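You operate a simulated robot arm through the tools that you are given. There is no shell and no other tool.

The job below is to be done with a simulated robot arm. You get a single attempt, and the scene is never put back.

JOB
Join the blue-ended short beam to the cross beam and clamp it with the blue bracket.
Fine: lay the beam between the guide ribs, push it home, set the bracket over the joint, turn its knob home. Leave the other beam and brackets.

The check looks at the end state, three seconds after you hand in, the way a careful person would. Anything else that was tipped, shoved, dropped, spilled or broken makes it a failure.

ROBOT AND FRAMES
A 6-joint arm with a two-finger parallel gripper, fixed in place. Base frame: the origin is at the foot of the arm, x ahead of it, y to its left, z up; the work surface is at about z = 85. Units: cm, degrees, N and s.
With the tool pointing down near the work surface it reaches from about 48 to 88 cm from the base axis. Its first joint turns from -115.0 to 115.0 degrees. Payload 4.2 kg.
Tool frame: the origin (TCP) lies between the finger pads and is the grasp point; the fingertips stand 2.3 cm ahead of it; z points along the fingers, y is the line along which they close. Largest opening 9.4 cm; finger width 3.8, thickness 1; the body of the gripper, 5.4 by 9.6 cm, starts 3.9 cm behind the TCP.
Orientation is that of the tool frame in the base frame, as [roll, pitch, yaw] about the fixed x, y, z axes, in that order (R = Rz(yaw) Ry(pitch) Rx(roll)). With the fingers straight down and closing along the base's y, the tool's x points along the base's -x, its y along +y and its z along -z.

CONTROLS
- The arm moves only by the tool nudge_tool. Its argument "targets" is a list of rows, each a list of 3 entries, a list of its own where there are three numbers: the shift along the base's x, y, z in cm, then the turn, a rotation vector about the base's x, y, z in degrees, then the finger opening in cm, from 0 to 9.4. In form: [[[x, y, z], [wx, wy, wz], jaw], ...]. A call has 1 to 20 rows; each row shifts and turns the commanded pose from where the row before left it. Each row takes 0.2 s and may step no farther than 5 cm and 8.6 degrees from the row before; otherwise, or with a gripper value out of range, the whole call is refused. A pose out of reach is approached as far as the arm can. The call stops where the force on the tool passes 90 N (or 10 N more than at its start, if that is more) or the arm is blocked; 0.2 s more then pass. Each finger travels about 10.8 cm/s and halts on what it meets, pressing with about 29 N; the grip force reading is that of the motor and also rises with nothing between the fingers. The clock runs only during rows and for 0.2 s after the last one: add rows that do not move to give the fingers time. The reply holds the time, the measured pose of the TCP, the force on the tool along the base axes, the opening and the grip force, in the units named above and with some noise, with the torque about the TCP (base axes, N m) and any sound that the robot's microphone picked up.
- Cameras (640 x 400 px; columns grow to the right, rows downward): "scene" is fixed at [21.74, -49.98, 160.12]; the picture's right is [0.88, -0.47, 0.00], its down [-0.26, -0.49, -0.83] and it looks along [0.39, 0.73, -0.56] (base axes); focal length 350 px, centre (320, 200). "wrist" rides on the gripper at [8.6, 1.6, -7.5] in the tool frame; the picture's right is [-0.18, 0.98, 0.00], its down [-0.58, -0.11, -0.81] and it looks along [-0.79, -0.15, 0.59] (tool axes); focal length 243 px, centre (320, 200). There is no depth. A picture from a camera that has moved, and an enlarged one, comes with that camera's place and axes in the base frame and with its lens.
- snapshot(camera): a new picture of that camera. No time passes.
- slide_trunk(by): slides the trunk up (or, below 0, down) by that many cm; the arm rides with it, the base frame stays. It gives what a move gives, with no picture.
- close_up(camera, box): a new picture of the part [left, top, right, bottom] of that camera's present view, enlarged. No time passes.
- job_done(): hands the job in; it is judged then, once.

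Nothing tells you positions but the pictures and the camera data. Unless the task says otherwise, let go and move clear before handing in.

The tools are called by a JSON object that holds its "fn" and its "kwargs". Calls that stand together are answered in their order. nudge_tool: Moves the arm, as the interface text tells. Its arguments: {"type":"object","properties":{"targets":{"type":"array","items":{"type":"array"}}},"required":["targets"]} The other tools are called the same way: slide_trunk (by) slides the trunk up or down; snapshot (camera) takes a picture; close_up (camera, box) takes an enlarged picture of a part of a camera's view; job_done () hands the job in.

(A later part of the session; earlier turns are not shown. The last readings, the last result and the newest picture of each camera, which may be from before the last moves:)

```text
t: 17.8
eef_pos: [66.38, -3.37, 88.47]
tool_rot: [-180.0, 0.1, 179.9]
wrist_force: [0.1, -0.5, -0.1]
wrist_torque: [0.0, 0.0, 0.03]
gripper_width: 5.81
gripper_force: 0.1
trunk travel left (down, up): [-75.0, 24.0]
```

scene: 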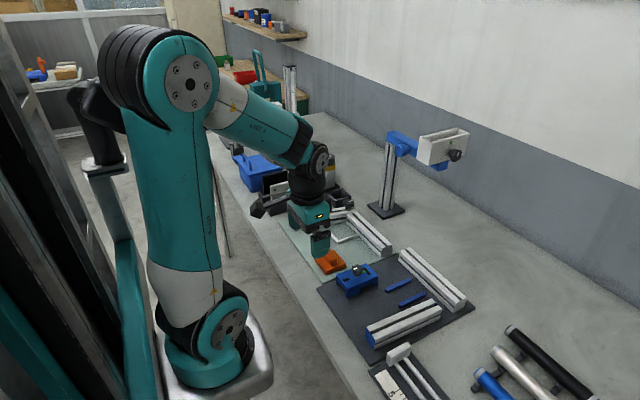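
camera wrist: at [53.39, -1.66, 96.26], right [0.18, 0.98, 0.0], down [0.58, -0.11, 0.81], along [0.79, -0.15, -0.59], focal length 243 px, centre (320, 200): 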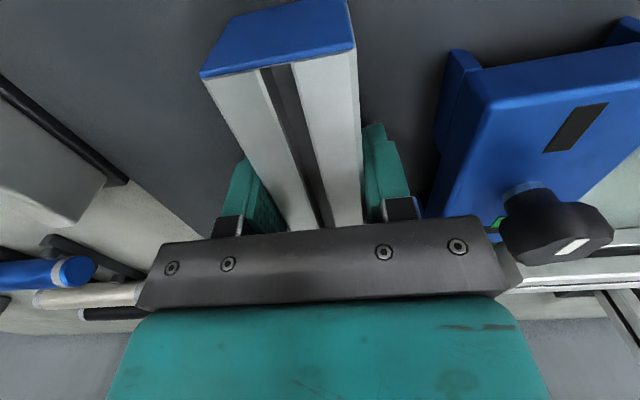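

Released cleanly. Rising straight up and then backing off to view the beam and the bracket.

{"fn": "nudge_tool", "kwargs": {"targets": [[[0, 0, 2], [0, 0, 0], 5.8], [[0, 0, 4], [0, 0, 0], 5.8], [[0, 0, 4.5], [0, 0, 0], 5.8], [[-3, 1, 3], [0, 0, 0], 7], [[-4, 1, 1], [0, 0, 0], 9], [[-4, 1, 0], [0, 0, 0], 9.4], [[0, 0, 0], [0, 0, 0], 9.4]]}}

{"fn": "snapshot", "kwargs": {"camera": "wrist"}}

{"fn": "close_up", "kwargs": {"camera": "scene", "box": [300, 225, 480, 345]}}

```text
t: 19.4
eef_pos: [55.3, -0.58, 102.79]
tool_rot: [-180.0, 0.0, -180.0]
wrist_force: [-0.5, 0.8, 0.1]
wrist_torque: [0.0, 0.0, -0.01]
gripper_width: 9.42
gripper_force: 0.1
trunk travel left (down, up): [-75.0, 24.0]
```

```text
taken
camera wrist: at [46.57, 1.09, 110.52], right [0.18, 0.98, 0.0], down [0.58, -0.11, 0.81], along [0.79, -0.15, -0.59], focal length 243 px, centre (320, 200)
```

wrist: 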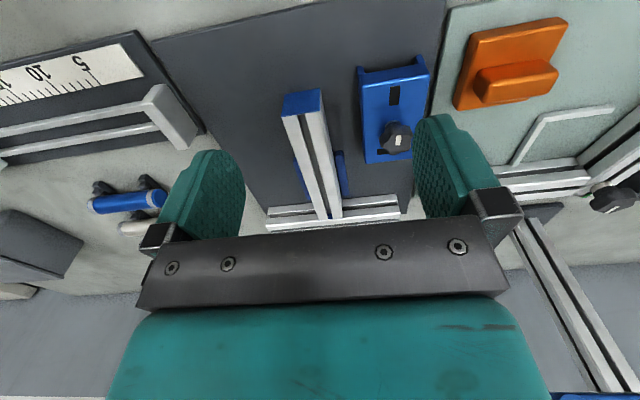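

```text
3.33 times, centred on (390, 285) of scene
camera zoom: at [21.74, -49.98, 160.12], right [0.88, -0.47, 0.0], down [-0.26, -0.49, -0.83], along [0.39, 0.73, -0.56], focal length 1166 px, centre (87, -83)
```

zoom: 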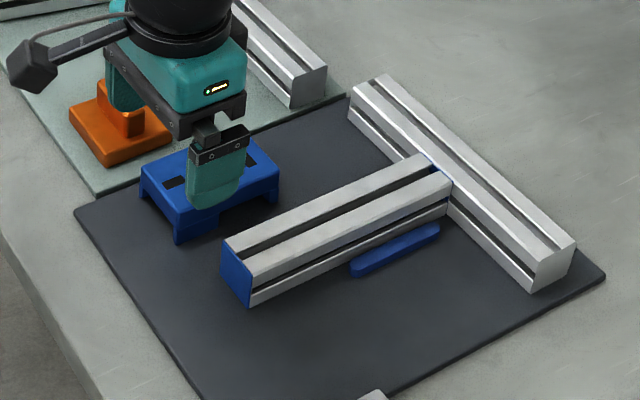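

Now I'll zoom in on the seated beam with its ribs and on the bracket.

{"fn": "close_up", "kwargs": {"camera": "wrist", "box": [255, 80, 415, 235]}}

{"fn": "close_up", "kwargs": {"camera": "wrist", "box": [345, 45, 445, 170]}}

{"fn": "close_up", "kwargs": {"camera": "scene", "box": [335, 255, 385, 300]}}

```text
2.58 times, centred on (335, 158) of wrist
camera zoom: at [46.57, 1.09, 110.52], right [0.18, 0.98, 0.0], down [0.58, -0.11, 0.81], along [0.79, -0.15, -0.59], focal length 626 px, centre (281, 310)
```

zoom: 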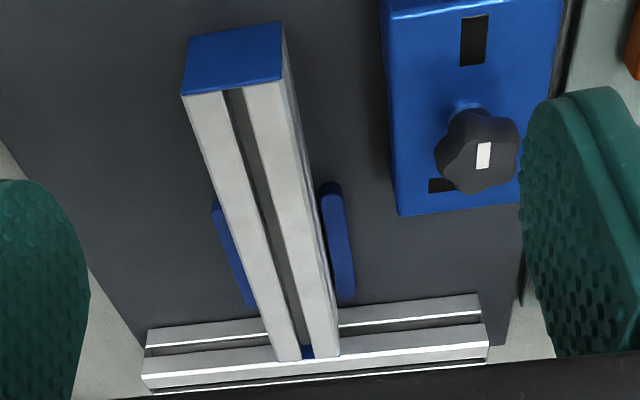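

```text
3.20 times, centred on (395, 108) of wrist
camera zoom: at [46.57, 1.09, 110.52], right [0.18, 0.98, 0.0], down [0.58, -0.11, 0.81], along [0.79, -0.15, -0.59], focal length 776 px, centre (80, 496)
```

zoom: 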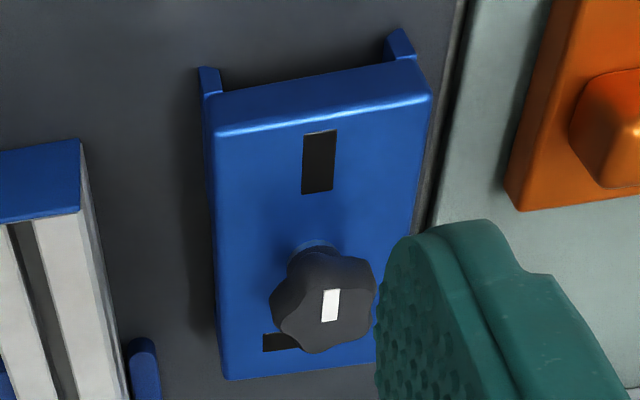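

```text
8.89 times, centred on (360, 278) of scene
camera zoom: at [21.74, -49.98, 160.12], right [0.88, -0.47, 0.0], down [-0.26, -0.49, -0.83], along [0.39, 0.73, -0.56], focal length 3109 px, centre (-36, -489)
```

zoom: 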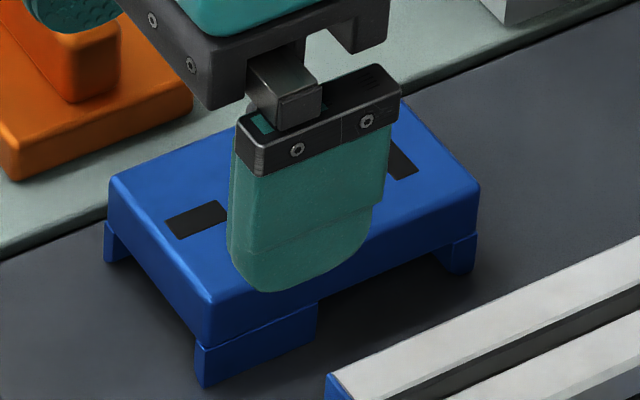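

The beam is well centred between the ribs and flush. The bracket spans about x 58.7–68.7, y 2.7–8.6, with the knob at its centre. I'll look closely at both knobs to read the pointer and the home mark.

{"fn": "close_up", "kwargs": {"camera": "wrist", "box": [372, 110, 422, 160]}}

{"fn": "close_up", "kwargs": {"camera": "scene", "box": [335, 195, 365, 218]}}

{"fn": "close_up", "kwargs": {"camera": "wrist", "box": [560, 160, 640, 220]}}

```text
8.00 times, centred on (397, 135) of wrist
camera zoom: at [46.57, 1.09, 110.52], right [0.18, 0.98, 0.0], down [0.58, -0.11, 0.81], along [0.79, -0.15, -0.59], focal length 1941 px, centre (-296, 720)
```

zoom: 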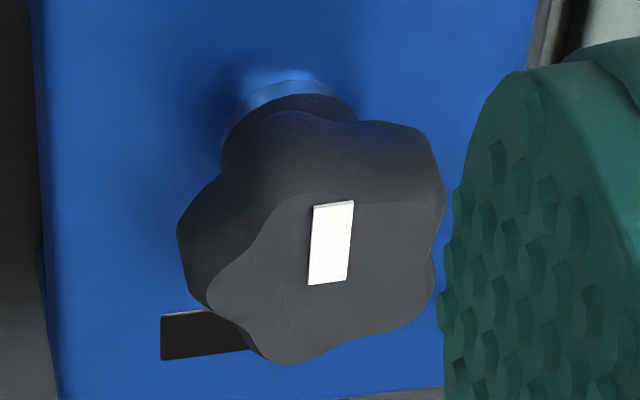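

```text
16.00 times, centred on (350, 206) of scene
camera zoom: at [21.74, -49.98, 160.12], right [0.88, -0.47, 0.0], down [-0.26, -0.49, -0.83], along [0.39, 0.73, -0.56], focal length 5596 px, centre (-160, 96)
```

zoom: 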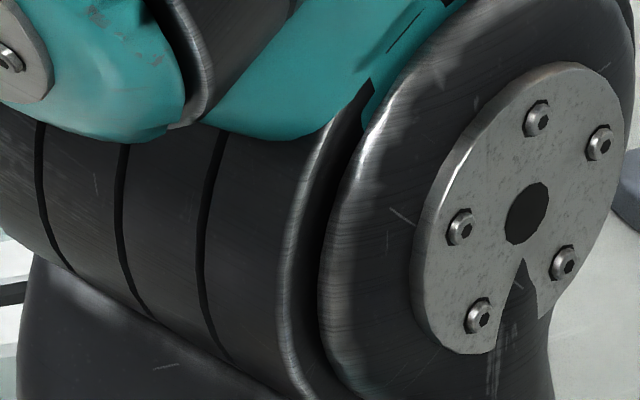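

```text
6.67 times, centred on (600, 190) of wrist
camera zoom: at [46.57, 1.09, 110.52], right [0.18, 0.98, 0.0], down [0.58, -0.11, 0.81], along [0.79, -0.15, -0.59], focal length 1618 px, centre (-1547, 267)
```

zoom: 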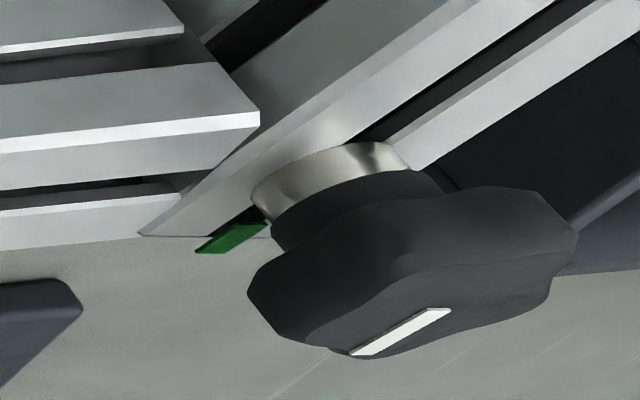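

The pointer on the blue knob points toward the base (-x), while the green tick is on the +x side, so home is about half a turn away (clockwise expected). Before grasping, I'll examine the bracket legs closely.

{"fn": "close_up", "kwargs": {"camera": "scene", "box": [353, 283, 393, 303]}}

{"fn": "close_up", "kwargs": {"camera": "scene", "box": [365, 268, 393, 290]}}

{"fn": "close_up", "kwargs": {"camera": "scene", "box": [340, 270, 366, 302]}}

```text
16.00 times, centred on (373, 293) of scene
camera zoom: at [21.74, -49.98, 160.12], right [0.88, -0.47, 0.0], down [-0.26, -0.49, -0.83], along [0.39, 0.73, -0.56], focal length 5596 px, centre (-528, -1288)
```

zoom: 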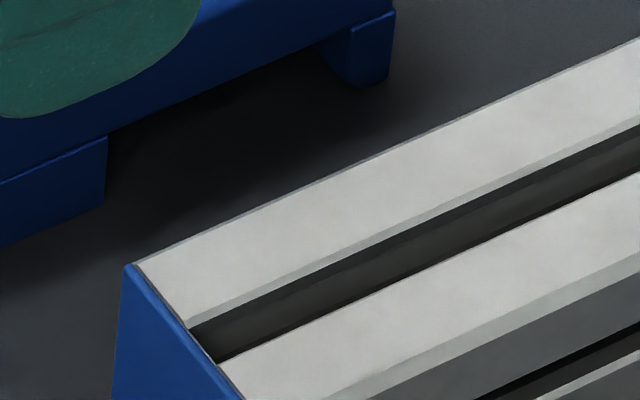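

```text
16.00 times, centred on (379, 279) of scene
camera zoom: at [21.74, -49.98, 160.12], right [0.88, -0.47, 0.0], down [-0.26, -0.49, -0.83], along [0.39, 0.73, -0.56], focal length 5596 px, centre (-624, -1064)
```

zoom: 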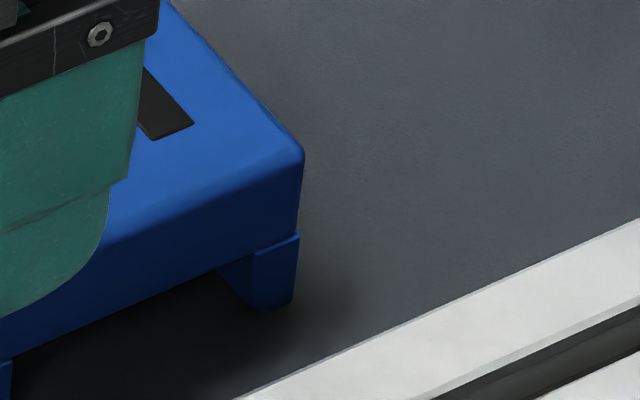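

```text
12.50 times, centred on (353, 286) of scene
camera zoom: at [21.74, -49.98, 160.12], right [0.88, -0.47, 0.0], down [-0.26, -0.49, -0.83], along [0.39, 0.73, -0.56], focal length 4372 px, centre (-92, -875)
```

zoom: 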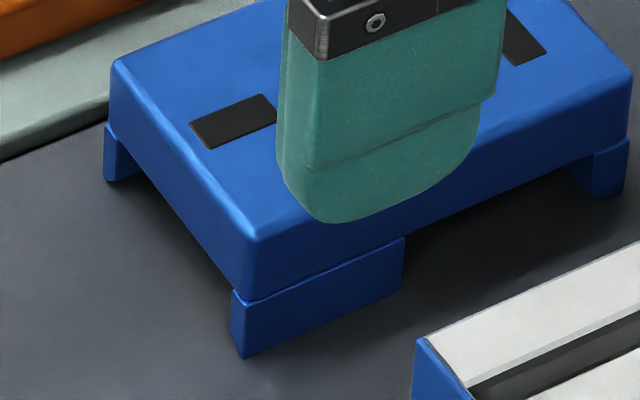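

The bracket legs: near pair about 4 cm long, then a 5.3 cm gap for the cross beam, then thin far lips; the legs have about 3.5 mm clearance each side of the beam. I'll grip the plate across y about 3 cm from its near edge, fingertips only as deep as the plate so they clear the cross beam later. Moving above it.

{"fn": "nudge_tool", "kwargs": {"targets": [[[2.2, 2, 0], [0, 0, 0], 8.2], [[2.2, 2.1, 0], [0, 0, 0], 8.2], [[2, 2.1, -2], [0, 0, 0], 8.2], [[0, 0, -3], [0, 0, 0], 8.2], [[0, 0, -2.5], [0, 0, 0], 8.2], [[0, 0, 0], [0, 0, 0], 8.2]]}}

{"fn": "snapshot", "kwargs": {"camera": "wrist"}}

{"fn": "close_up", "kwargs": {"camera": "scene", "box": [310, 230, 430, 320]}}

```text
t: 20.8
eef_pos: [61.71, 5.81, 95.46]
tool_rot: [-179.9, 0.0, -180.0]
wrist_force: [-0.6, 0.0, 0.8]
wrist_torque: [0.04, -0.02, 0.0]
gripper_width: 8.19
gripper_force: 0.0
trunk travel left (down, up): [-75.0, 24.0]
```

```text
taken
camera wrist: at [52.93, 7.42, 103.01], right [0.18, 0.98, 0.0], down [0.58, -0.11, 0.81], along [0.79, -0.15, -0.59], focal length 243 px, centre (320, 200)
```

wrist: 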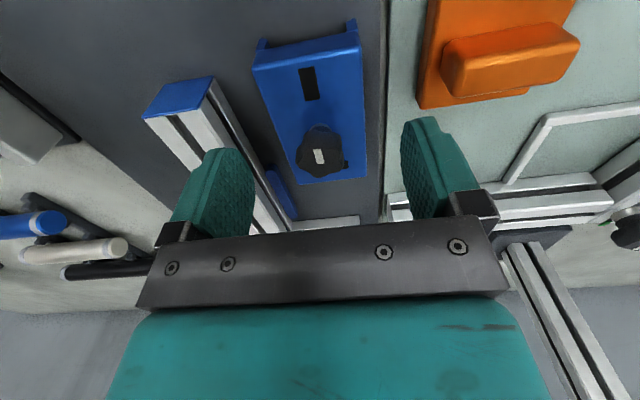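

```text
4.44 times, centred on (370, 275) of scene
camera zoom: at [21.74, -49.98, 160.12], right [0.88, -0.47, 0.0], down [-0.26, -0.49, -0.83], along [0.39, 0.73, -0.56], focal length 1554 px, centre (98, -133)
```

zoom: 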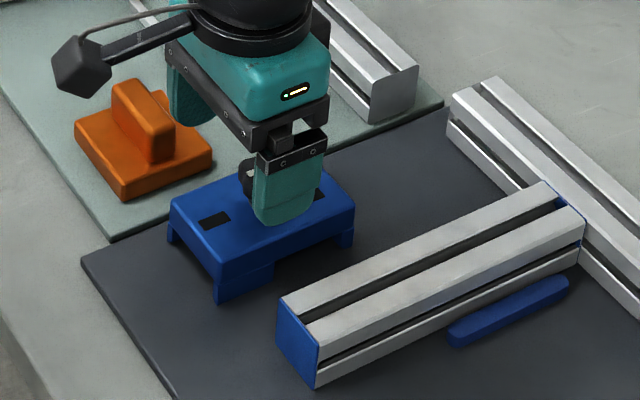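

The bracket centre is at about (63.6, 5.58) with essentially no yaw. I'll correct by -0.22 in y, descend so the fingertips overlap only the plate, and close.

{"fn": "nudge_tool", "kwargs": {"targets": [[[0.1, -0.22, 0], [0, 0, 0], 8.2], [[0, 0, -3], [0, 0, 0], 8.2], [[0, 0, -2.8], [0, 0, 0], 8.2], [[0, 0, 0], [0, 0, 0], 8.2]]}}

{"fn": "close_up", "kwargs": {"camera": "scene", "box": [325, 250, 405, 310]}}

{"fn": "snapshot", "kwargs": {"camera": "wrist"}}

```text
t: 21.8
eef_pos: [61.71, 5.59, 89.67]
tool_rot: [-180.0, 0.0, 180.0]
wrist_force: [-0.5, 0.6, 0.0]
wrist_torque: [0.0, 0.01, 0.0]
gripper_width: 8.21
gripper_force: 0.0
trunk travel left (down, up): [-75.0, 24.0]
```

```text
6.67 times, centred on (365, 280) of scene
camera zoom: at [21.74, -49.98, 160.12], right [0.88, -0.47, 0.0], down [-0.26, -0.49, -0.83], along [0.39, 0.73, -0.56], focal length 2332 px, centre (20, -333)
```

zoom: 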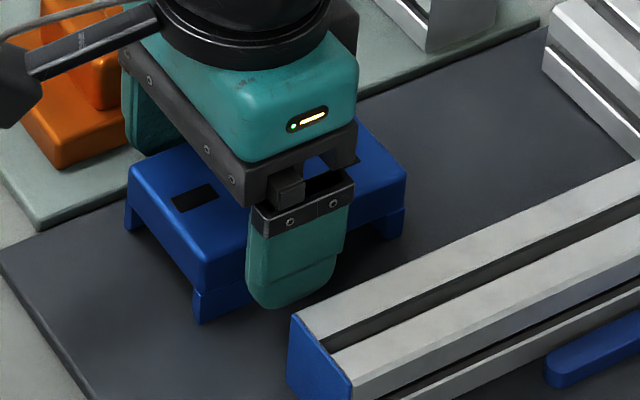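

```text
taken
camera wrist: at [52.93, 7.31, 97.31], right [0.18, 0.98, 0.0], down [0.58, -0.11, 0.81], along [0.79, -0.15, -0.59], focal length 243 px, centre (320, 200)
```

wrist: 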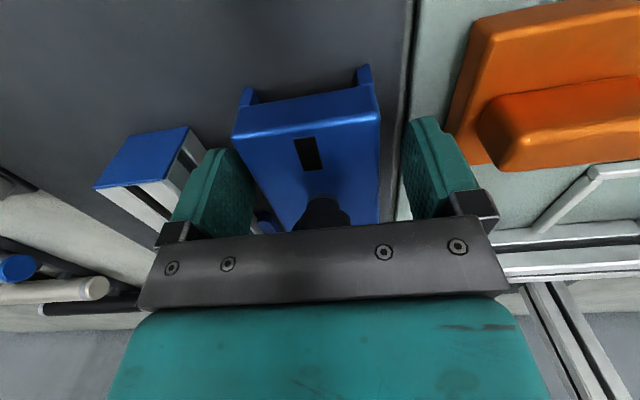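

Straddling the plate with no contact. Closing now.

{"fn": "nudge_tool", "kwargs": {"targets": [[[0, 0, 0], [0, 0, 0], 7], [[0, 0, 0], [0, 0, 0], 6.2], [[0, 0, 0], [0, 0, 0], 5.4], [[0, 0, 0], [0, 0, 0], 5], [[0, 0, 0], [0, 0, 0], 5]]}}

{"fn": "close_up", "kwargs": {"camera": "scene", "box": [325, 250, 405, 310]}}

{"fn": "snapshot", "kwargs": {"camera": "wrist"}}

```text
t: 23.0
eef_pos: [61.72, 5.71, 89.82]
tool_rot: [-179.9, 0.0, -179.9]
wrist_force: [-0.2, -0.1, -0.3]
wrist_torque: [-0.06, -0.08, -0.08]
gripper_width: 5.97
gripper_force: 29.1
trunk travel left (down, up): [-75.0, 24.0]
```

```text
6.67 times, centred on (365, 280) of scene
camera zoom: at [21.74, -49.98, 160.12], right [0.88, -0.47, 0.0], down [-0.26, -0.49, -0.83], along [0.39, 0.73, -0.56], focal length 2332 px, centre (20, -333)
```

zoom: 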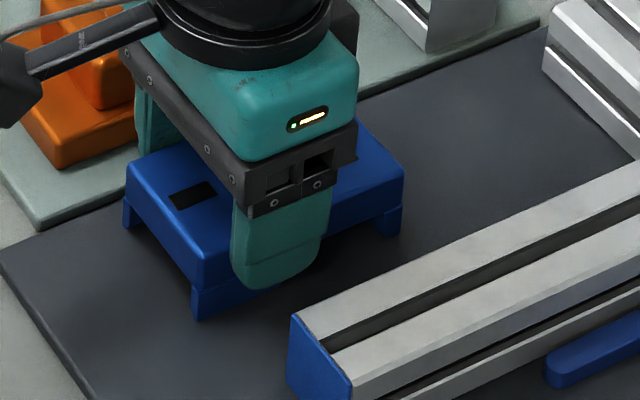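

```text
taken
camera wrist: at [52.94, 7.3, 97.33], right [0.18, 0.98, 0.0], down [0.58, -0.11, 0.81], along [0.79, -0.15, -0.59], focal length 243 px, centre (320, 200)
```

wrist: 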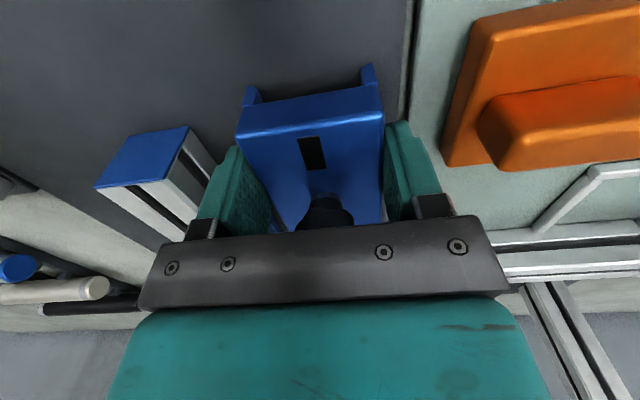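

The bracket is held at 5.97 cm, centred in the grip. Lifting it 6 cm straight up and checking.

{"fn": "nudge_tool", "kwargs": {"targets": [[[0, 0, 0.7], [0, 0, 0], 5], [[0, 0, 1.3], [0, 0, 0], 5], [[0, 0, 2], [0, 0, 0], 5], [[0, 0, 2], [0, 0, 0], 5], [[0, 0, 0], [0, 0, 0], 5]]}}

{"fn": "close_up", "kwargs": {"camera": "scene", "box": [310, 230, 430, 320]}}

{"fn": "snapshot", "kwargs": {"camera": "wrist"}}

```text
t: 24.2
eef_pos: [61.72, 5.7, 95.74]
tool_rot: [180.0, -0.1, -180.0]
wrist_force: [-0.6, -0.3, -2.9]
wrist_torque: [-0.01, 0.08, 0.02]
gripper_width: 6.0
gripper_force: 29.0
trunk travel left (down, up): [-75.0, 24.0]
```

```text
4.44 times, centred on (370, 275) of scene
camera zoom: at [21.74, -49.98, 160.12], right [0.88, -0.47, 0.0], down [-0.26, -0.49, -0.83], along [0.39, 0.73, -0.56], focal length 1554 px, centre (98, -133)
```

zoom: 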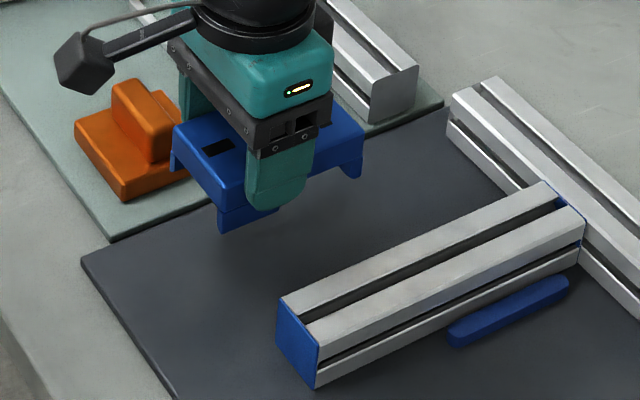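

```text
taken
camera wrist: at [53.02, 7.28, 103.31], right [0.18, 0.98, 0.0], down [0.58, -0.11, 0.81], along [0.79, -0.15, -0.59], focal length 243 px, centre (320, 200)
```

wrist: 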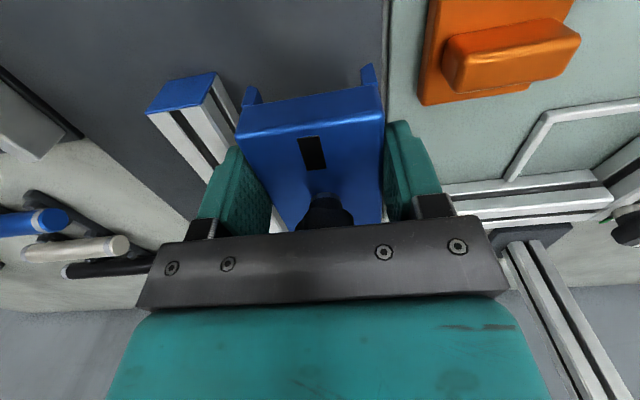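

The bracket is lifted level (about 0.3 kg). Carrying it over the joint: +16.8 in x, -9.0 in y.

{"fn": "nudge_tool", "kwargs": {"targets": [[[1.8, -1, 0], [0, 0, 0], 5], [[2.5, -1.4, 0], [0, 0, 0], 5], [[2.7, -1.4, 0], [0, 0, 0], 5], [[2.7, -1.4, 0], [0, 0, 0], 5], [[2.7, -1.4, 0], [0, 0, 0], 5], [[2.5, -1.4, 0], [0, 0, 0], 5], [[1.9, -1, 0], [0, 0, 0], 5], [[0, 0, 0], [0, 0, 0], 5]]}}

{"fn": "close_up", "kwargs": {"camera": "scene", "box": [340, 220, 480, 325]}}

{"fn": "snapshot", "kwargs": {"camera": "wrist"}}

```text
t: 26.0
eef_pos: [78.62, -3.32, 95.78]
tool_rot: [180.0, 0.1, 180.0]
wrist_force: [-0.2, 0.2, -3.0]
wrist_torque: [-0.02, 0.02, -0.01]
gripper_width: 5.99
gripper_force: 28.9
trunk travel left (down, up): [-75.0, 24.0]
```

```text
3.81 times, centred on (410, 272) of scene
camera zoom: at [21.74, -49.98, 160.12], right [0.88, -0.47, 0.0], down [-0.26, -0.49, -0.83], along [0.39, 0.73, -0.56], focal length 1332 px, centre (-23, -76)
```

zoom: 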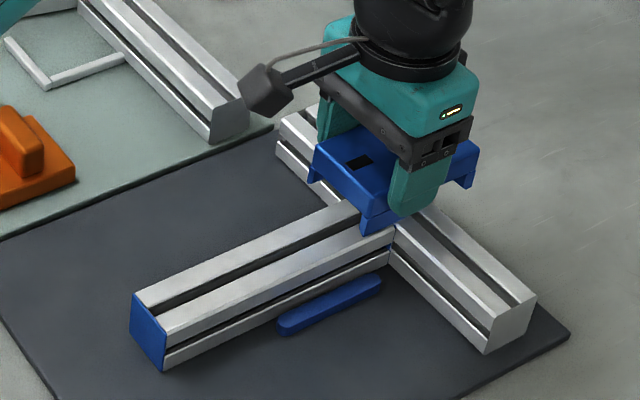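

```text
taken
camera wrist: at [69.98, -1.69, 103.34], right [0.18, 0.98, 0.0], down [0.58, -0.11, 0.81], along [0.79, -0.15, -0.59], focal length 243 px, centre (320, 200)
```

wrist: 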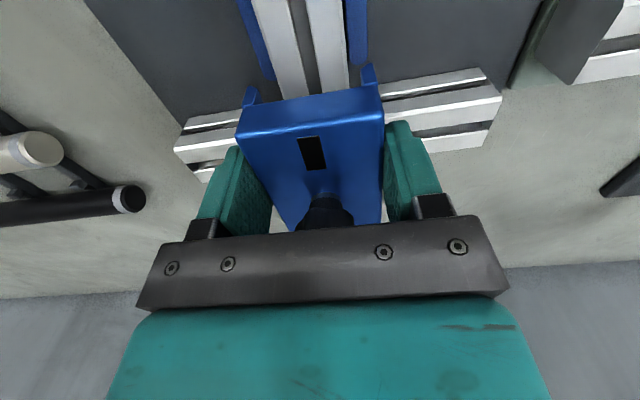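

The bracket is above the joint, aligned with the beam in the wrist view. I'll zoom in to check x and y before lowering.

{"fn": "close_up", "kwargs": {"camera": "wrist", "box": [165, 40, 515, 240]}}

{"fn": "close_up", "kwargs": {"camera": "wrist", "box": [225, 50, 405, 170]}}

{"fn": "close_up", "kwargs": {"camera": "scene", "box": [415, 250, 475, 290]}}

{"fn": "close_up", "kwargs": {"camera": "scene", "box": [410, 245, 480, 300]}}

```text
1.83 times, centred on (340, 140) of wrist
camera zoom: at [69.98, -1.69, 103.34], right [0.18, 0.98, 0.0], down [0.58, -0.11, 0.81], along [0.79, -0.15, -0.59], focal length 444 px, centre (283, 310)
```

zoom: 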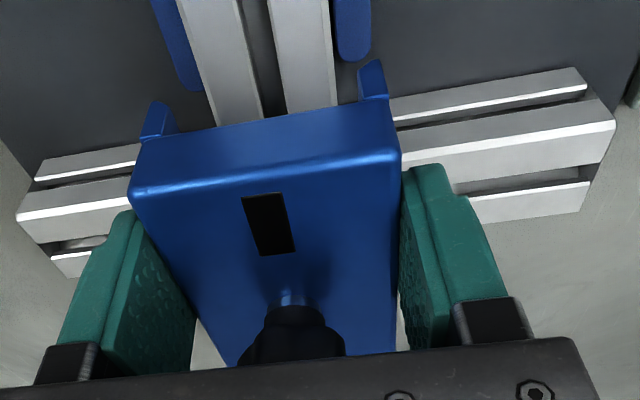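

```text
3.33 times, centred on (315, 110) of wrist
camera zoom: at [69.98, -1.69, 103.34], right [0.18, 0.98, 0.0], down [0.58, -0.11, 0.81], along [0.79, -0.15, -0.59], focal length 809 px, centre (337, 500)
```

zoom: 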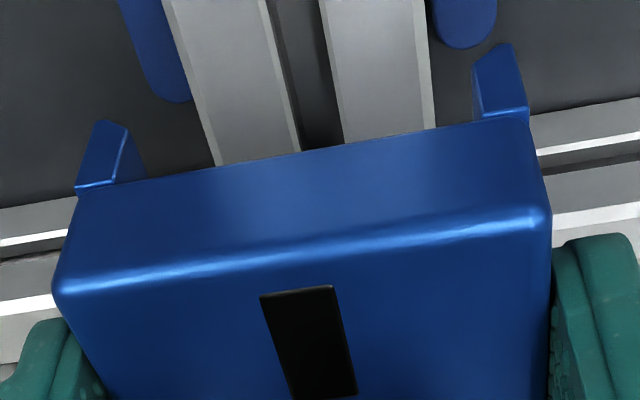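

```text
10.00 times, centred on (445, 270) of scene
camera zoom: at [21.74, -49.98, 160.12], right [0.88, -0.47, 0.0], down [-0.26, -0.49, -0.83], along [0.39, 0.73, -0.56], focal length 3498 px, centre (-930, -500)
```

zoom: 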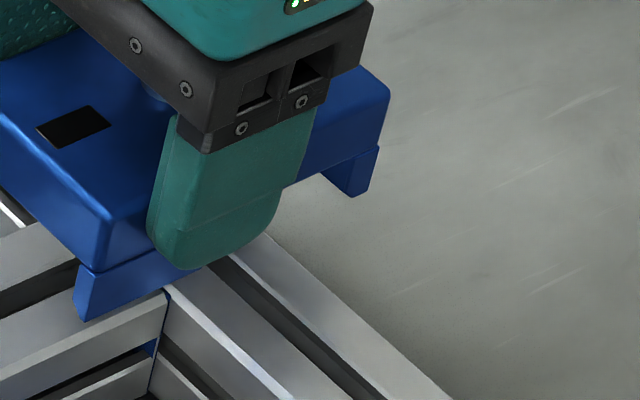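

```text
7.27 times, centred on (445, 272) of scene
camera zoom: at [21.74, -49.98, 160.12], right [0.88, -0.47, 0.0], down [-0.26, -0.49, -0.83], along [0.39, 0.73, -0.56], focal length 2544 px, centre (-589, -327)
```

zoom: 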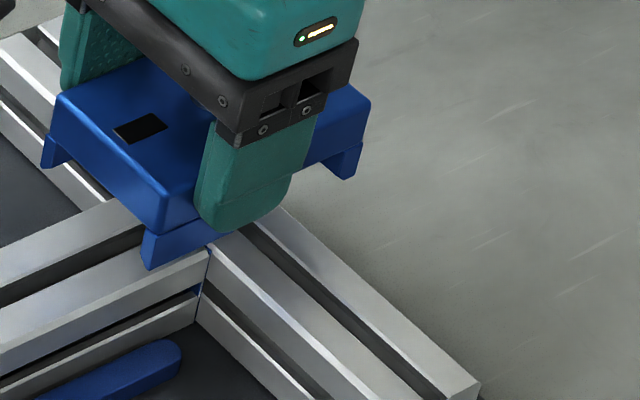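

Measured: bracket centre (80.72, -3.33), beam centreline y ≈ -3.40, seam x ≈ 80.37. I'll shift -0.2 in x and -0.05 in y so the knob sits almost over the seam with the far lips still clear, then lower until the legs are just above the beam top.

{"fn": "nudge_tool", "kwargs": {"targets": [[[-0.2, -0.05, -0.5], [0, 0, 0], 5], [[0, 0, -0.7], [0, 0, 0], 5], [[0, 0, -0.5], [0, 0, 0], 5], [[0, 0, 0], [0, 0, 0], 5]]}}

{"fn": "close_up", "kwargs": {"camera": "wrist", "box": [165, 40, 515, 240]}}

{"fn": "close_up", "kwargs": {"camera": "scene", "box": [410, 245, 480, 300]}}

{"fn": "close_up", "kwargs": {"camera": "wrist", "box": [225, 50, 405, 170]}}

```text
t: 27.0
eef_pos: [78.35, -3.44, 93.9]
tool_rot: [180.0, -0.1, -180.0]
wrist_force: [0.1, 0.7, -2.8]
wrist_torque: [-0.02, 0.08, 0.0]
gripper_width: 5.99
gripper_force: 28.8
trunk travel left (down, up): [-75.0, 24.0]
```

```text
1.83 times, centred on (340, 140) of wrist
camera zoom: at [69.69, -1.77, 101.47], right [0.18, 0.98, 0.0], down [0.58, -0.11, 0.81], along [0.79, -0.15, -0.59], focal length 444 px, centre (283, 310)
```

zoom: 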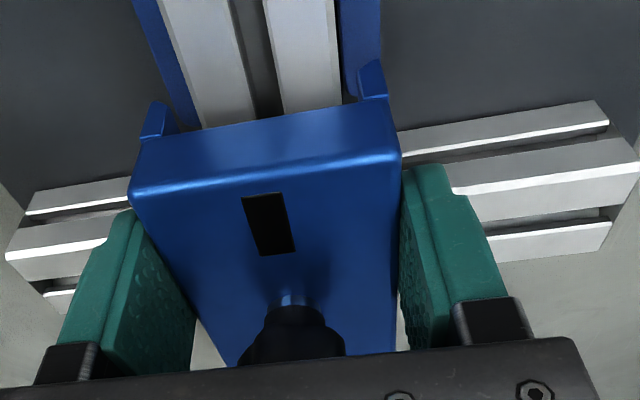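

```text
7.27 times, centred on (445, 272) of scene
camera zoom: at [21.74, -49.98, 160.12], right [0.88, -0.47, 0.0], down [-0.26, -0.49, -0.83], along [0.39, 0.73, -0.56], focal length 2544 px, centre (-589, -327)
```

zoom: 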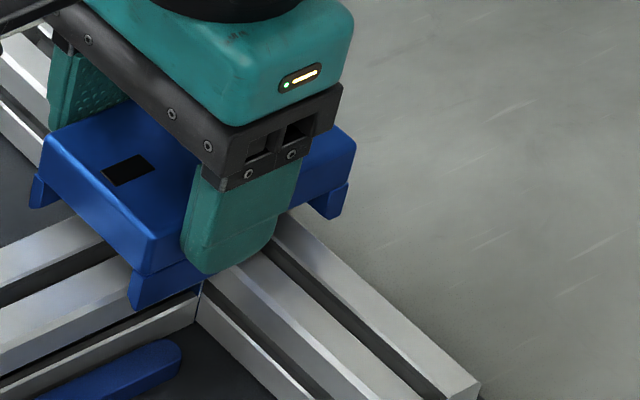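

```text
3.33 times, centred on (315, 110) of wrist
camera zoom: at [69.69, -1.77, 101.47], right [0.18, 0.98, 0.0], down [0.58, -0.11, 0.81], along [0.79, -0.15, -0.59], focal length 809 px, centre (337, 500)
```

zoom: 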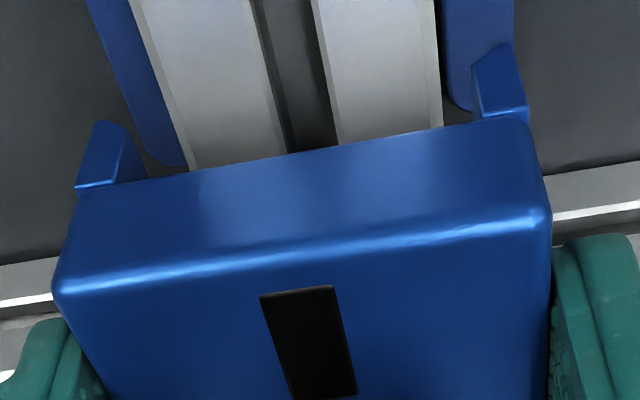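

Both cameras agree the bracket is within about 1–2 mm in y and roughly centred over the seam in x. Lowering the legs past the beam, watching forces.

{"fn": "nudge_tool", "kwargs": {"targets": [[[0, 0, -0.4], [0, 0, 0], 5], [[0, 0, -0.4], [0, 0, 0], 5], [[0, 0, -0.4], [0, 0, 0], 5], [[0, 0, -0.4], [0, 0, 0], 5], [[0, 0, 0], [0, 0, 0], 5]]}}

{"fn": "close_up", "kwargs": {"camera": "scene", "box": [410, 245, 480, 300]}}

{"fn": "close_up", "kwargs": {"camera": "wrist", "box": [165, 40, 515, 240]}}

```text
t: 28.2
eef_pos: [78.5, -3.4, 92.28]
tool_rot: [180.0, 0.0, 179.9]
wrist_force: [0.2, 0.1, -2.8]
wrist_torque: [0.0, 0.01, 0.0]
gripper_width: 5.97
gripper_force: 29.5
trunk travel left (down, up): [-75.0, 24.0]
```

```text
7.27 times, centred on (445, 272) of scene
camera zoom: at [21.74, -49.98, 160.12], right [0.88, -0.47, 0.0], down [-0.26, -0.49, -0.83], along [0.39, 0.73, -0.56], focal length 2544 px, centre (-589, -327)
```

zoom: 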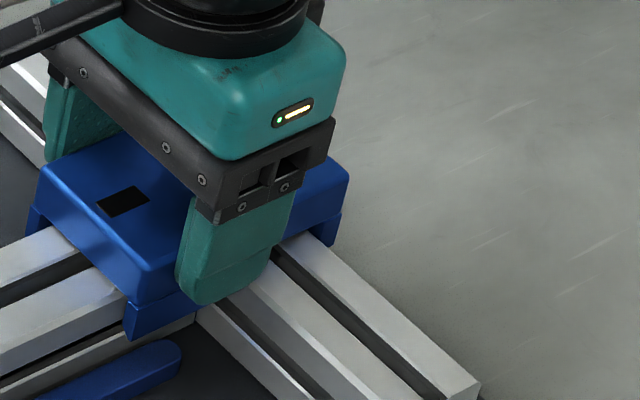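

```text
1.83 times, centred on (340, 140) of wrist
camera zoom: at [69.76, -1.79, 99.86], right [0.18, 0.98, 0.0], down [0.58, -0.11, 0.81], along [0.79, -0.15, -0.59], focal length 444 px, centre (283, 310)
```

zoom: 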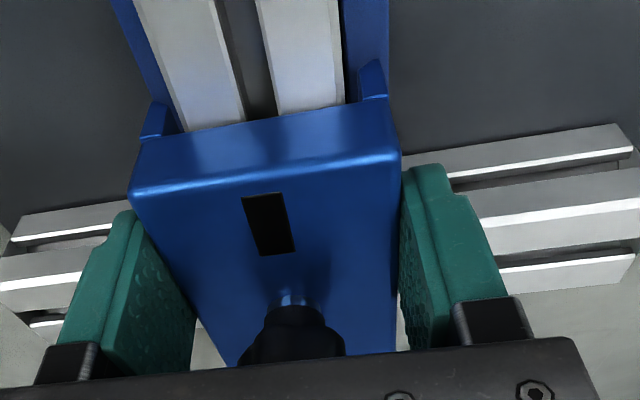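

The legs are past the beam's top edges with no contact. About 0.6 cm remains; lowering in 1 mm steps.

{"fn": "nudge_tool", "kwargs": {"targets": [[[0, 0, -0.15], [0, 0, 0], 5], [[0, 0, -0.15], [0, 0, 0], 5], [[0, 0, -0.1], [0, 0, 0], 5], [[0, 0, -0.1], [0, 0, 0], 5], [[0, 0, 0], [0, 0, 0], 5]]}}

```text
t: 29.4
eef_pos: [78.49, -3.44, 92.0]
tool_rot: [180.0, 0.3, 180.0]
wrist_force: [-0.2, -0.9, 26.3]
wrist_torque: [-0.25, 0.1, 0.03]
gripper_width: 5.97
gripper_force: 28.6
trunk travel left (down, up): [-75.0, 24.0]
```

There's 26 N of contact now. I'll check whether that's the plate on the beams or something else.

{"fn": "close_up", "kwargs": {"camera": "scene", "box": [410, 250, 450, 300]}}

{"fn": "close_up", "kwargs": {"camera": "scene", "box": [430, 250, 470, 290]}}

{"fn": "close_up", "kwargs": {"camera": "wrist", "box": [225, 50, 405, 170]}}

```text
8.00 times, centred on (430, 275) of scene
camera zoom: at [21.74, -49.98, 160.12], right [0.88, -0.47, 0.0], down [-0.26, -0.49, -0.83], along [0.39, 0.73, -0.56], focal length 2798 px, centre (-560, -400)
```

zoom: 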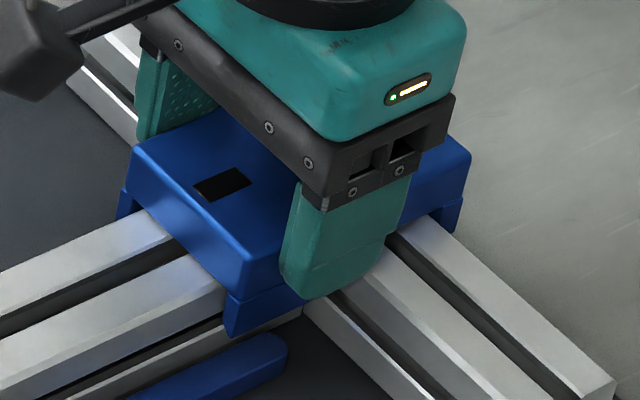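

```text
10.00 times, centred on (450, 270) of scene
camera zoom: at [21.74, -49.98, 160.12], right [0.88, -0.47, 0.0], down [-0.26, -0.49, -0.83], along [0.39, 0.73, -0.56], focal length 3498 px, centre (-980, -500)
```

zoom: 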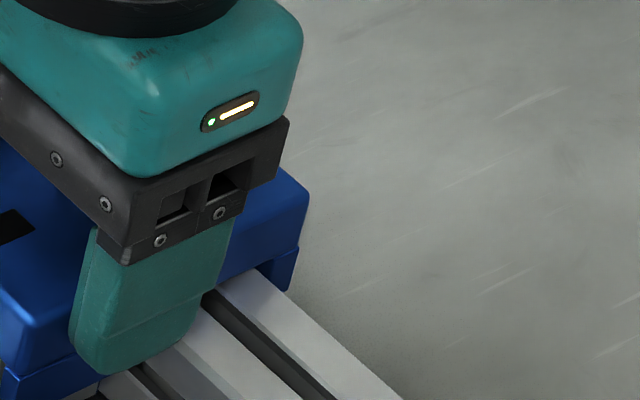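

```text
3.33 times, centred on (315, 110) of wrist
camera zoom: at [69.72, -1.8, 99.63], right [0.18, 0.98, 0.0], down [0.58, -0.11, 0.81], along [0.8, -0.15, -0.59], focal length 809 px, centre (337, 500)
```

zoom: 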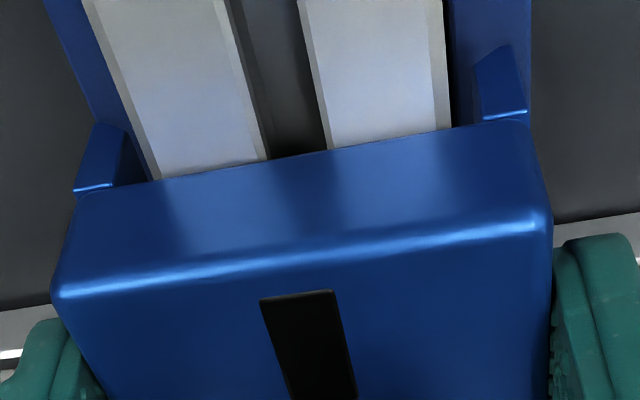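

The contact resultant is under the plate near the short beam, with no side force. I'll zoom at the plate-to-beam interface to see if it's seated.

{"fn": "close_up", "kwargs": {"camera": "scene", "box": [422, 276, 450, 298]}}

{"fn": "close_up", "kwargs": {"camera": "scene", "box": [405, 268, 435, 296]}}

{"fn": "close_up", "kwargs": {"camera": "scene", "box": [445, 265, 470, 285]}}

```text
16.00 times, centred on (436, 287) of scene
camera zoom: at [21.74, -49.98, 160.12], right [0.88, -0.47, 0.0], down [-0.26, -0.49, -0.83], along [0.39, 0.73, -0.56], focal length 5596 px, centre (-1536, -1192)
```

zoom: 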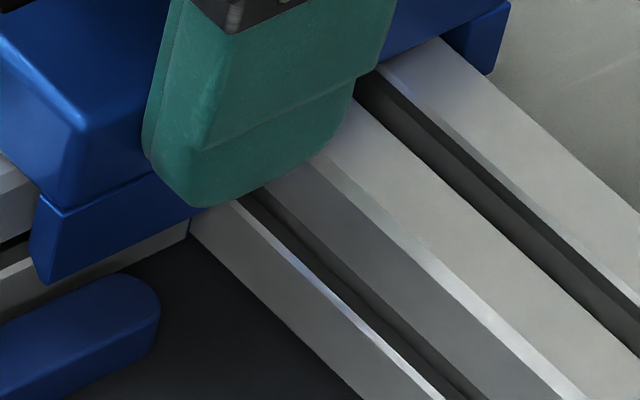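

```text
14.29 times, centred on (420, 282) of scene
camera zoom: at [21.74, -49.98, 160.12], right [0.88, -0.47, 0.0], down [-0.26, -0.49, -0.83], along [0.39, 0.73, -0.56], focal length 4996 px, centre (-1109, -971)
```

zoom: 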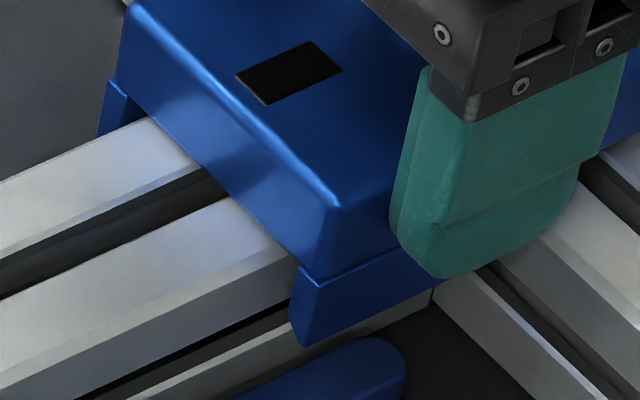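

```text
16.00 times, centred on (458, 275) of scene
camera zoom: at [21.74, -49.98, 160.12], right [0.88, -0.47, 0.0], down [-0.26, -0.49, -0.83], along [0.39, 0.73, -0.56], focal length 5596 px, centre (-1880, -1000)
```

zoom: 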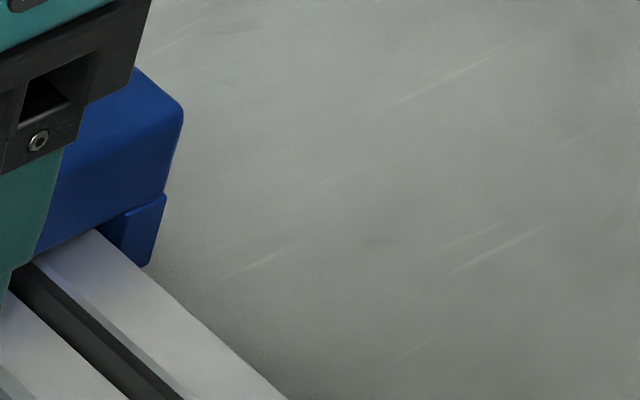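

No gap is visible between the plate and the beams, the far lip is behind the cross beam, and the force centre lies under the plate, so it's seated. I'll relax the downforce and open the fingers.

{"fn": "nudge_tool", "kwargs": {"targets": [[[0, 0, 0.1], [0, 0, 0], 5], [[0, 0, 0], [0, 0, 0], 5.7], [[0, 0, 0], [0, 0, 0], 6.3], [[0, 0, 0], [0, 0, 0], 7.4], [[0, 0, 0], [0, 0, 0], 8], [[0, 0, 0], [0, 0, 0], 8]]}}

{"fn": "close_up", "kwargs": {"camera": "scene", "box": [405, 250, 475, 300]}}

{"fn": "close_up", "kwargs": {"camera": "wrist", "box": [165, 40, 515, 240]}}

```text
t: 30.8
eef_pos: [78.51, -3.34, 92.15]
tool_rot: [179.9, 0.2, -179.9]
wrist_force: [2.3, 25.9, 28.2]
wrist_torque: [-0.5, -0.49, 0.55]
gripper_width: 6.86
gripper_force: 0.1
trunk travel left (down, up): [-75.0, 24.0]
```

```text
8.00 times, centred on (440, 275) of scene
camera zoom: at [21.74, -49.98, 160.12], right [0.88, -0.47, 0.0], down [-0.26, -0.49, -0.83], along [0.39, 0.73, -0.56], focal length 2798 px, centre (-640, -400)
```

zoom: 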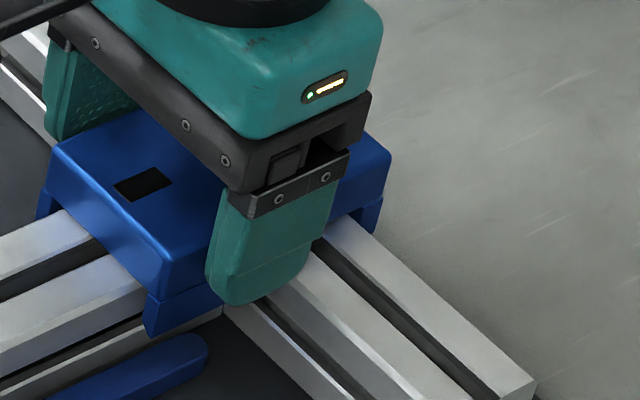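

```text
1.83 times, centred on (340, 140) of wrist
camera zoom: at [69.68, -1.71, 99.65], right [0.18, 0.98, 0.0], down [0.58, -0.11, 0.81], along [0.79, -0.15, -0.59], focal length 444 px, centre (283, 310)
```

zoom: 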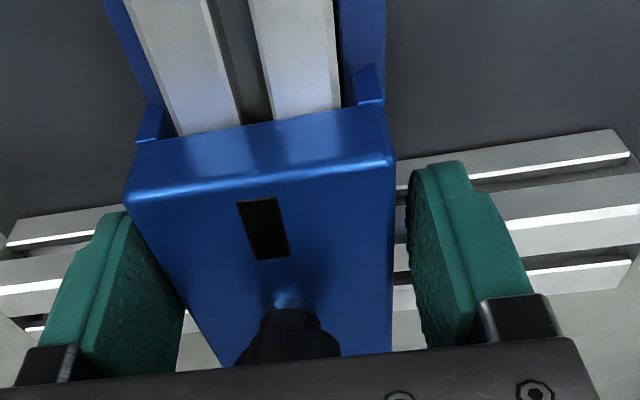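

The -y fingertip is pressing on the cross beam top (28 N down) and dragging while opening, so the fingertips bottomed out slightly before the plate. I'll raise a little to free it.

{"fn": "nudge_tool", "kwargs": {"targets": [[[0, 0, 0.15], [0, 0, 0], 8], [[0, 0, 0.15], [0, 0, 0], 8], [[0, 0, 0], [0, 0, 0], 8], [[0, 0, 0], [0, 0, 0], 8]]}}

{"fn": "close_up", "kwargs": {"camera": "scene", "box": [405, 250, 475, 300]}}

{"fn": "close_up", "kwargs": {"camera": "wrist", "box": [165, 40, 515, 240]}}

```text
t: 31.8
eef_pos: [78.39, -3.53, 92.12]
tool_rot: [-179.9, 0.0, 179.9]
wrist_force: [2.1, -9.7, 9.8]
wrist_torque: [0.26, -0.22, -0.27]
gripper_width: 7.59
gripper_force: 0.1
trunk travel left (down, up): [-75.0, 24.0]
```

```text
8.00 times, centred on (440, 275) of scene
camera zoom: at [21.74, -49.98, 160.12], right [0.88, -0.47, 0.0], down [-0.26, -0.49, -0.83], along [0.39, 0.73, -0.56], focal length 2798 px, centre (-640, -400)
```

zoom: 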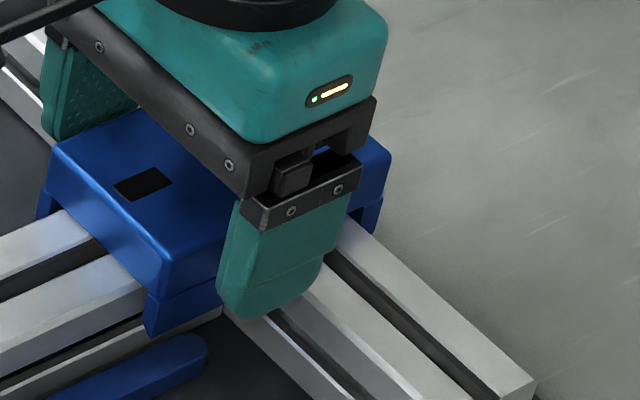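

```text
1.83 times, centred on (340, 140) of wrist
camera zoom: at [69.67, -1.89, 99.7], right [0.19, 0.98, 0.0], down [0.58, -0.11, 0.81], along [0.79, -0.15, -0.59], focal length 444 px, centre (283, 310)
```

zoom: 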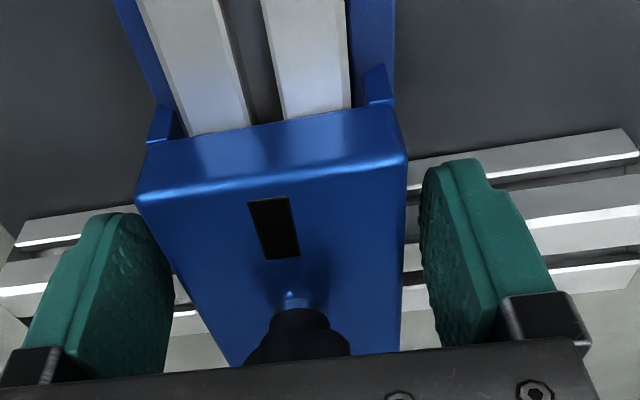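

The fingers are now clear of the bracket sides. Raising further to lose the last tip contact.

{"fn": "nudge_tool", "kwargs": {"targets": [[[0, 0, 0.2], [0, 0, 0], 8], [[0, 0, 0.4], [0, 0, 0], 8.2], [[0, 0, 0], [0, 0, 0], 8.2]]}}

{"fn": "close_up", "kwargs": {"camera": "scene", "box": [405, 250, 475, 300]}}

{"fn": "close_up", "kwargs": {"camera": "wrist", "box": [165, 40, 515, 240]}}

```text
t: 32.6
eef_pos: [78.6, -3.41, 92.8]
tool_rot: [179.9, -0.1, -180.0]
wrist_force: [0.3, 0.8, 0.8]
wrist_torque: [0.01, -0.03, 0.0]
gripper_width: 8.21
gripper_force: 0.0
trunk travel left (down, up): [-75.0, 24.0]
```

```text
8.00 times, centred on (440, 275) of scene
camera zoom: at [21.74, -49.98, 160.12], right [0.88, -0.47, 0.0], down [-0.26, -0.49, -0.83], along [0.39, 0.73, -0.56], focal length 2798 px, centre (-640, -400)
```

zoom: 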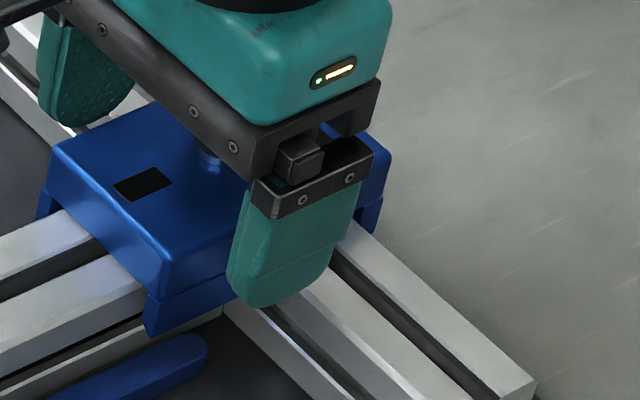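

```text
1.83 times, centred on (340, 140) of wrist
camera zoom: at [69.77, -1.81, 100.34], right [0.18, 0.98, 0.0], down [0.58, -0.11, 0.81], along [0.79, -0.15, -0.59], focal length 444 px, centre (283, 310)
```

zoom: 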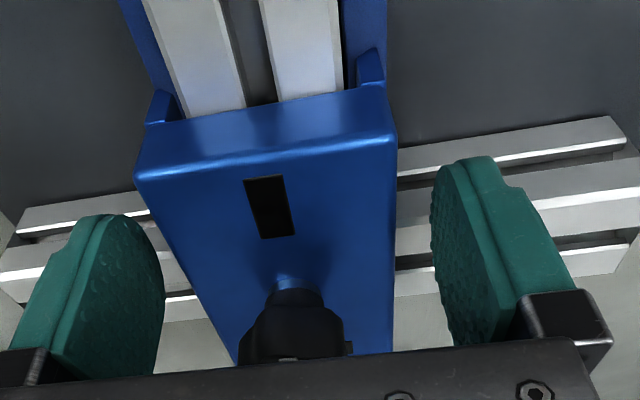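

Free of contact. Rising straight up and backing off to inspect the seated bracket.

{"fn": "nudge_tool", "kwargs": {"targets": [[[0, 0, 2], [0, 0, 0], 8.2], [[0, 0, 3], [0, 0, 0], 8.2], [[-1, 0, 3], [0, 0, 0], 9], [[-4, 0, 1], [0, 0, 0], 9.4], [[-4, 0, 1], [0, 0, 0], 9.4], [[-3, 0, 0], [0, 0, 0], 9.4], [[0, 0, 0], [0, 0, 0], 9.4]]}}

{"fn": "snapshot", "kwargs": {"camera": "wrist"}}

{"fn": "close_up", "kwargs": {"camera": "scene", "box": [400, 235, 480, 300]}}

{"fn": "close_up", "kwargs": {"camera": "wrist", "box": [245, 80, 415, 220]}}

```text
t: 34.2
eef_pos: [66.76, -3.26, 102.85]
tool_rot: [-180.0, 0.1, -179.9]
wrist_force: [0.0, -0.1, -0.1]
wrist_torque: [0.0, 0.01, 0.01]
gripper_width: 9.39
gripper_force: 0.0
trunk travel left (down, up): [-75.0, 24.0]
```

```text
taken
camera wrist: at [57.97, -1.68, 110.47], right [0.18, 0.98, 0.0], down [0.58, -0.11, 0.81], along [0.79, -0.15, -0.59], focal length 243 px, centre (320, 200)
```

wrist: 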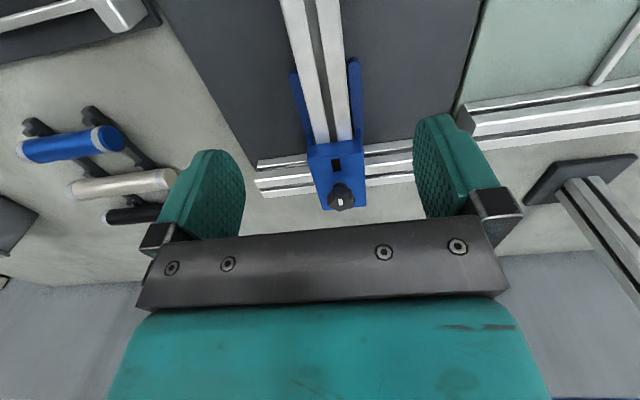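

```text
6.15 times, centred on (440, 268) of scene
camera zoom: at [21.74, -49.98, 160.12], right [0.88, -0.47, 0.0], down [-0.26, -0.49, -0.83], along [0.39, 0.73, -0.56], focal length 2152 px, centre (-418, -215)
```

zoom: 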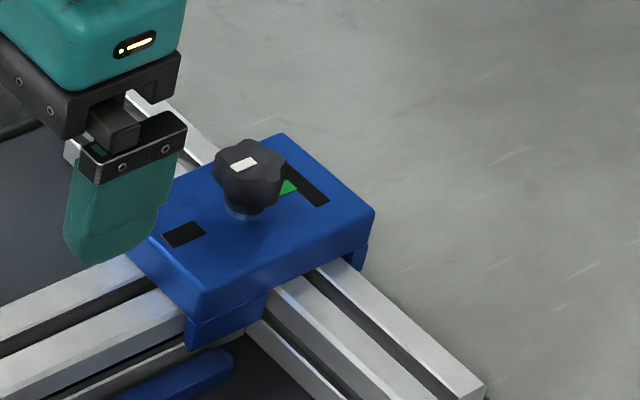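

```text
2.86 times, centred on (330, 150) of wrist
camera zoom: at [57.97, -1.68, 110.47], right [0.18, 0.98, 0.0], down [0.58, -0.11, 0.81], along [0.79, -0.15, -0.59], focal length 693 px, centre (291, 343)
```

zoom: 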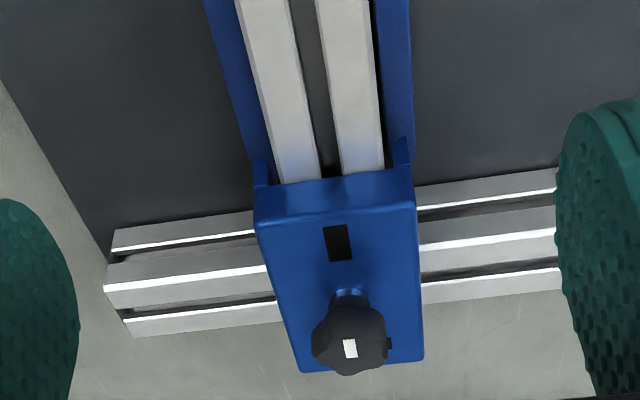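

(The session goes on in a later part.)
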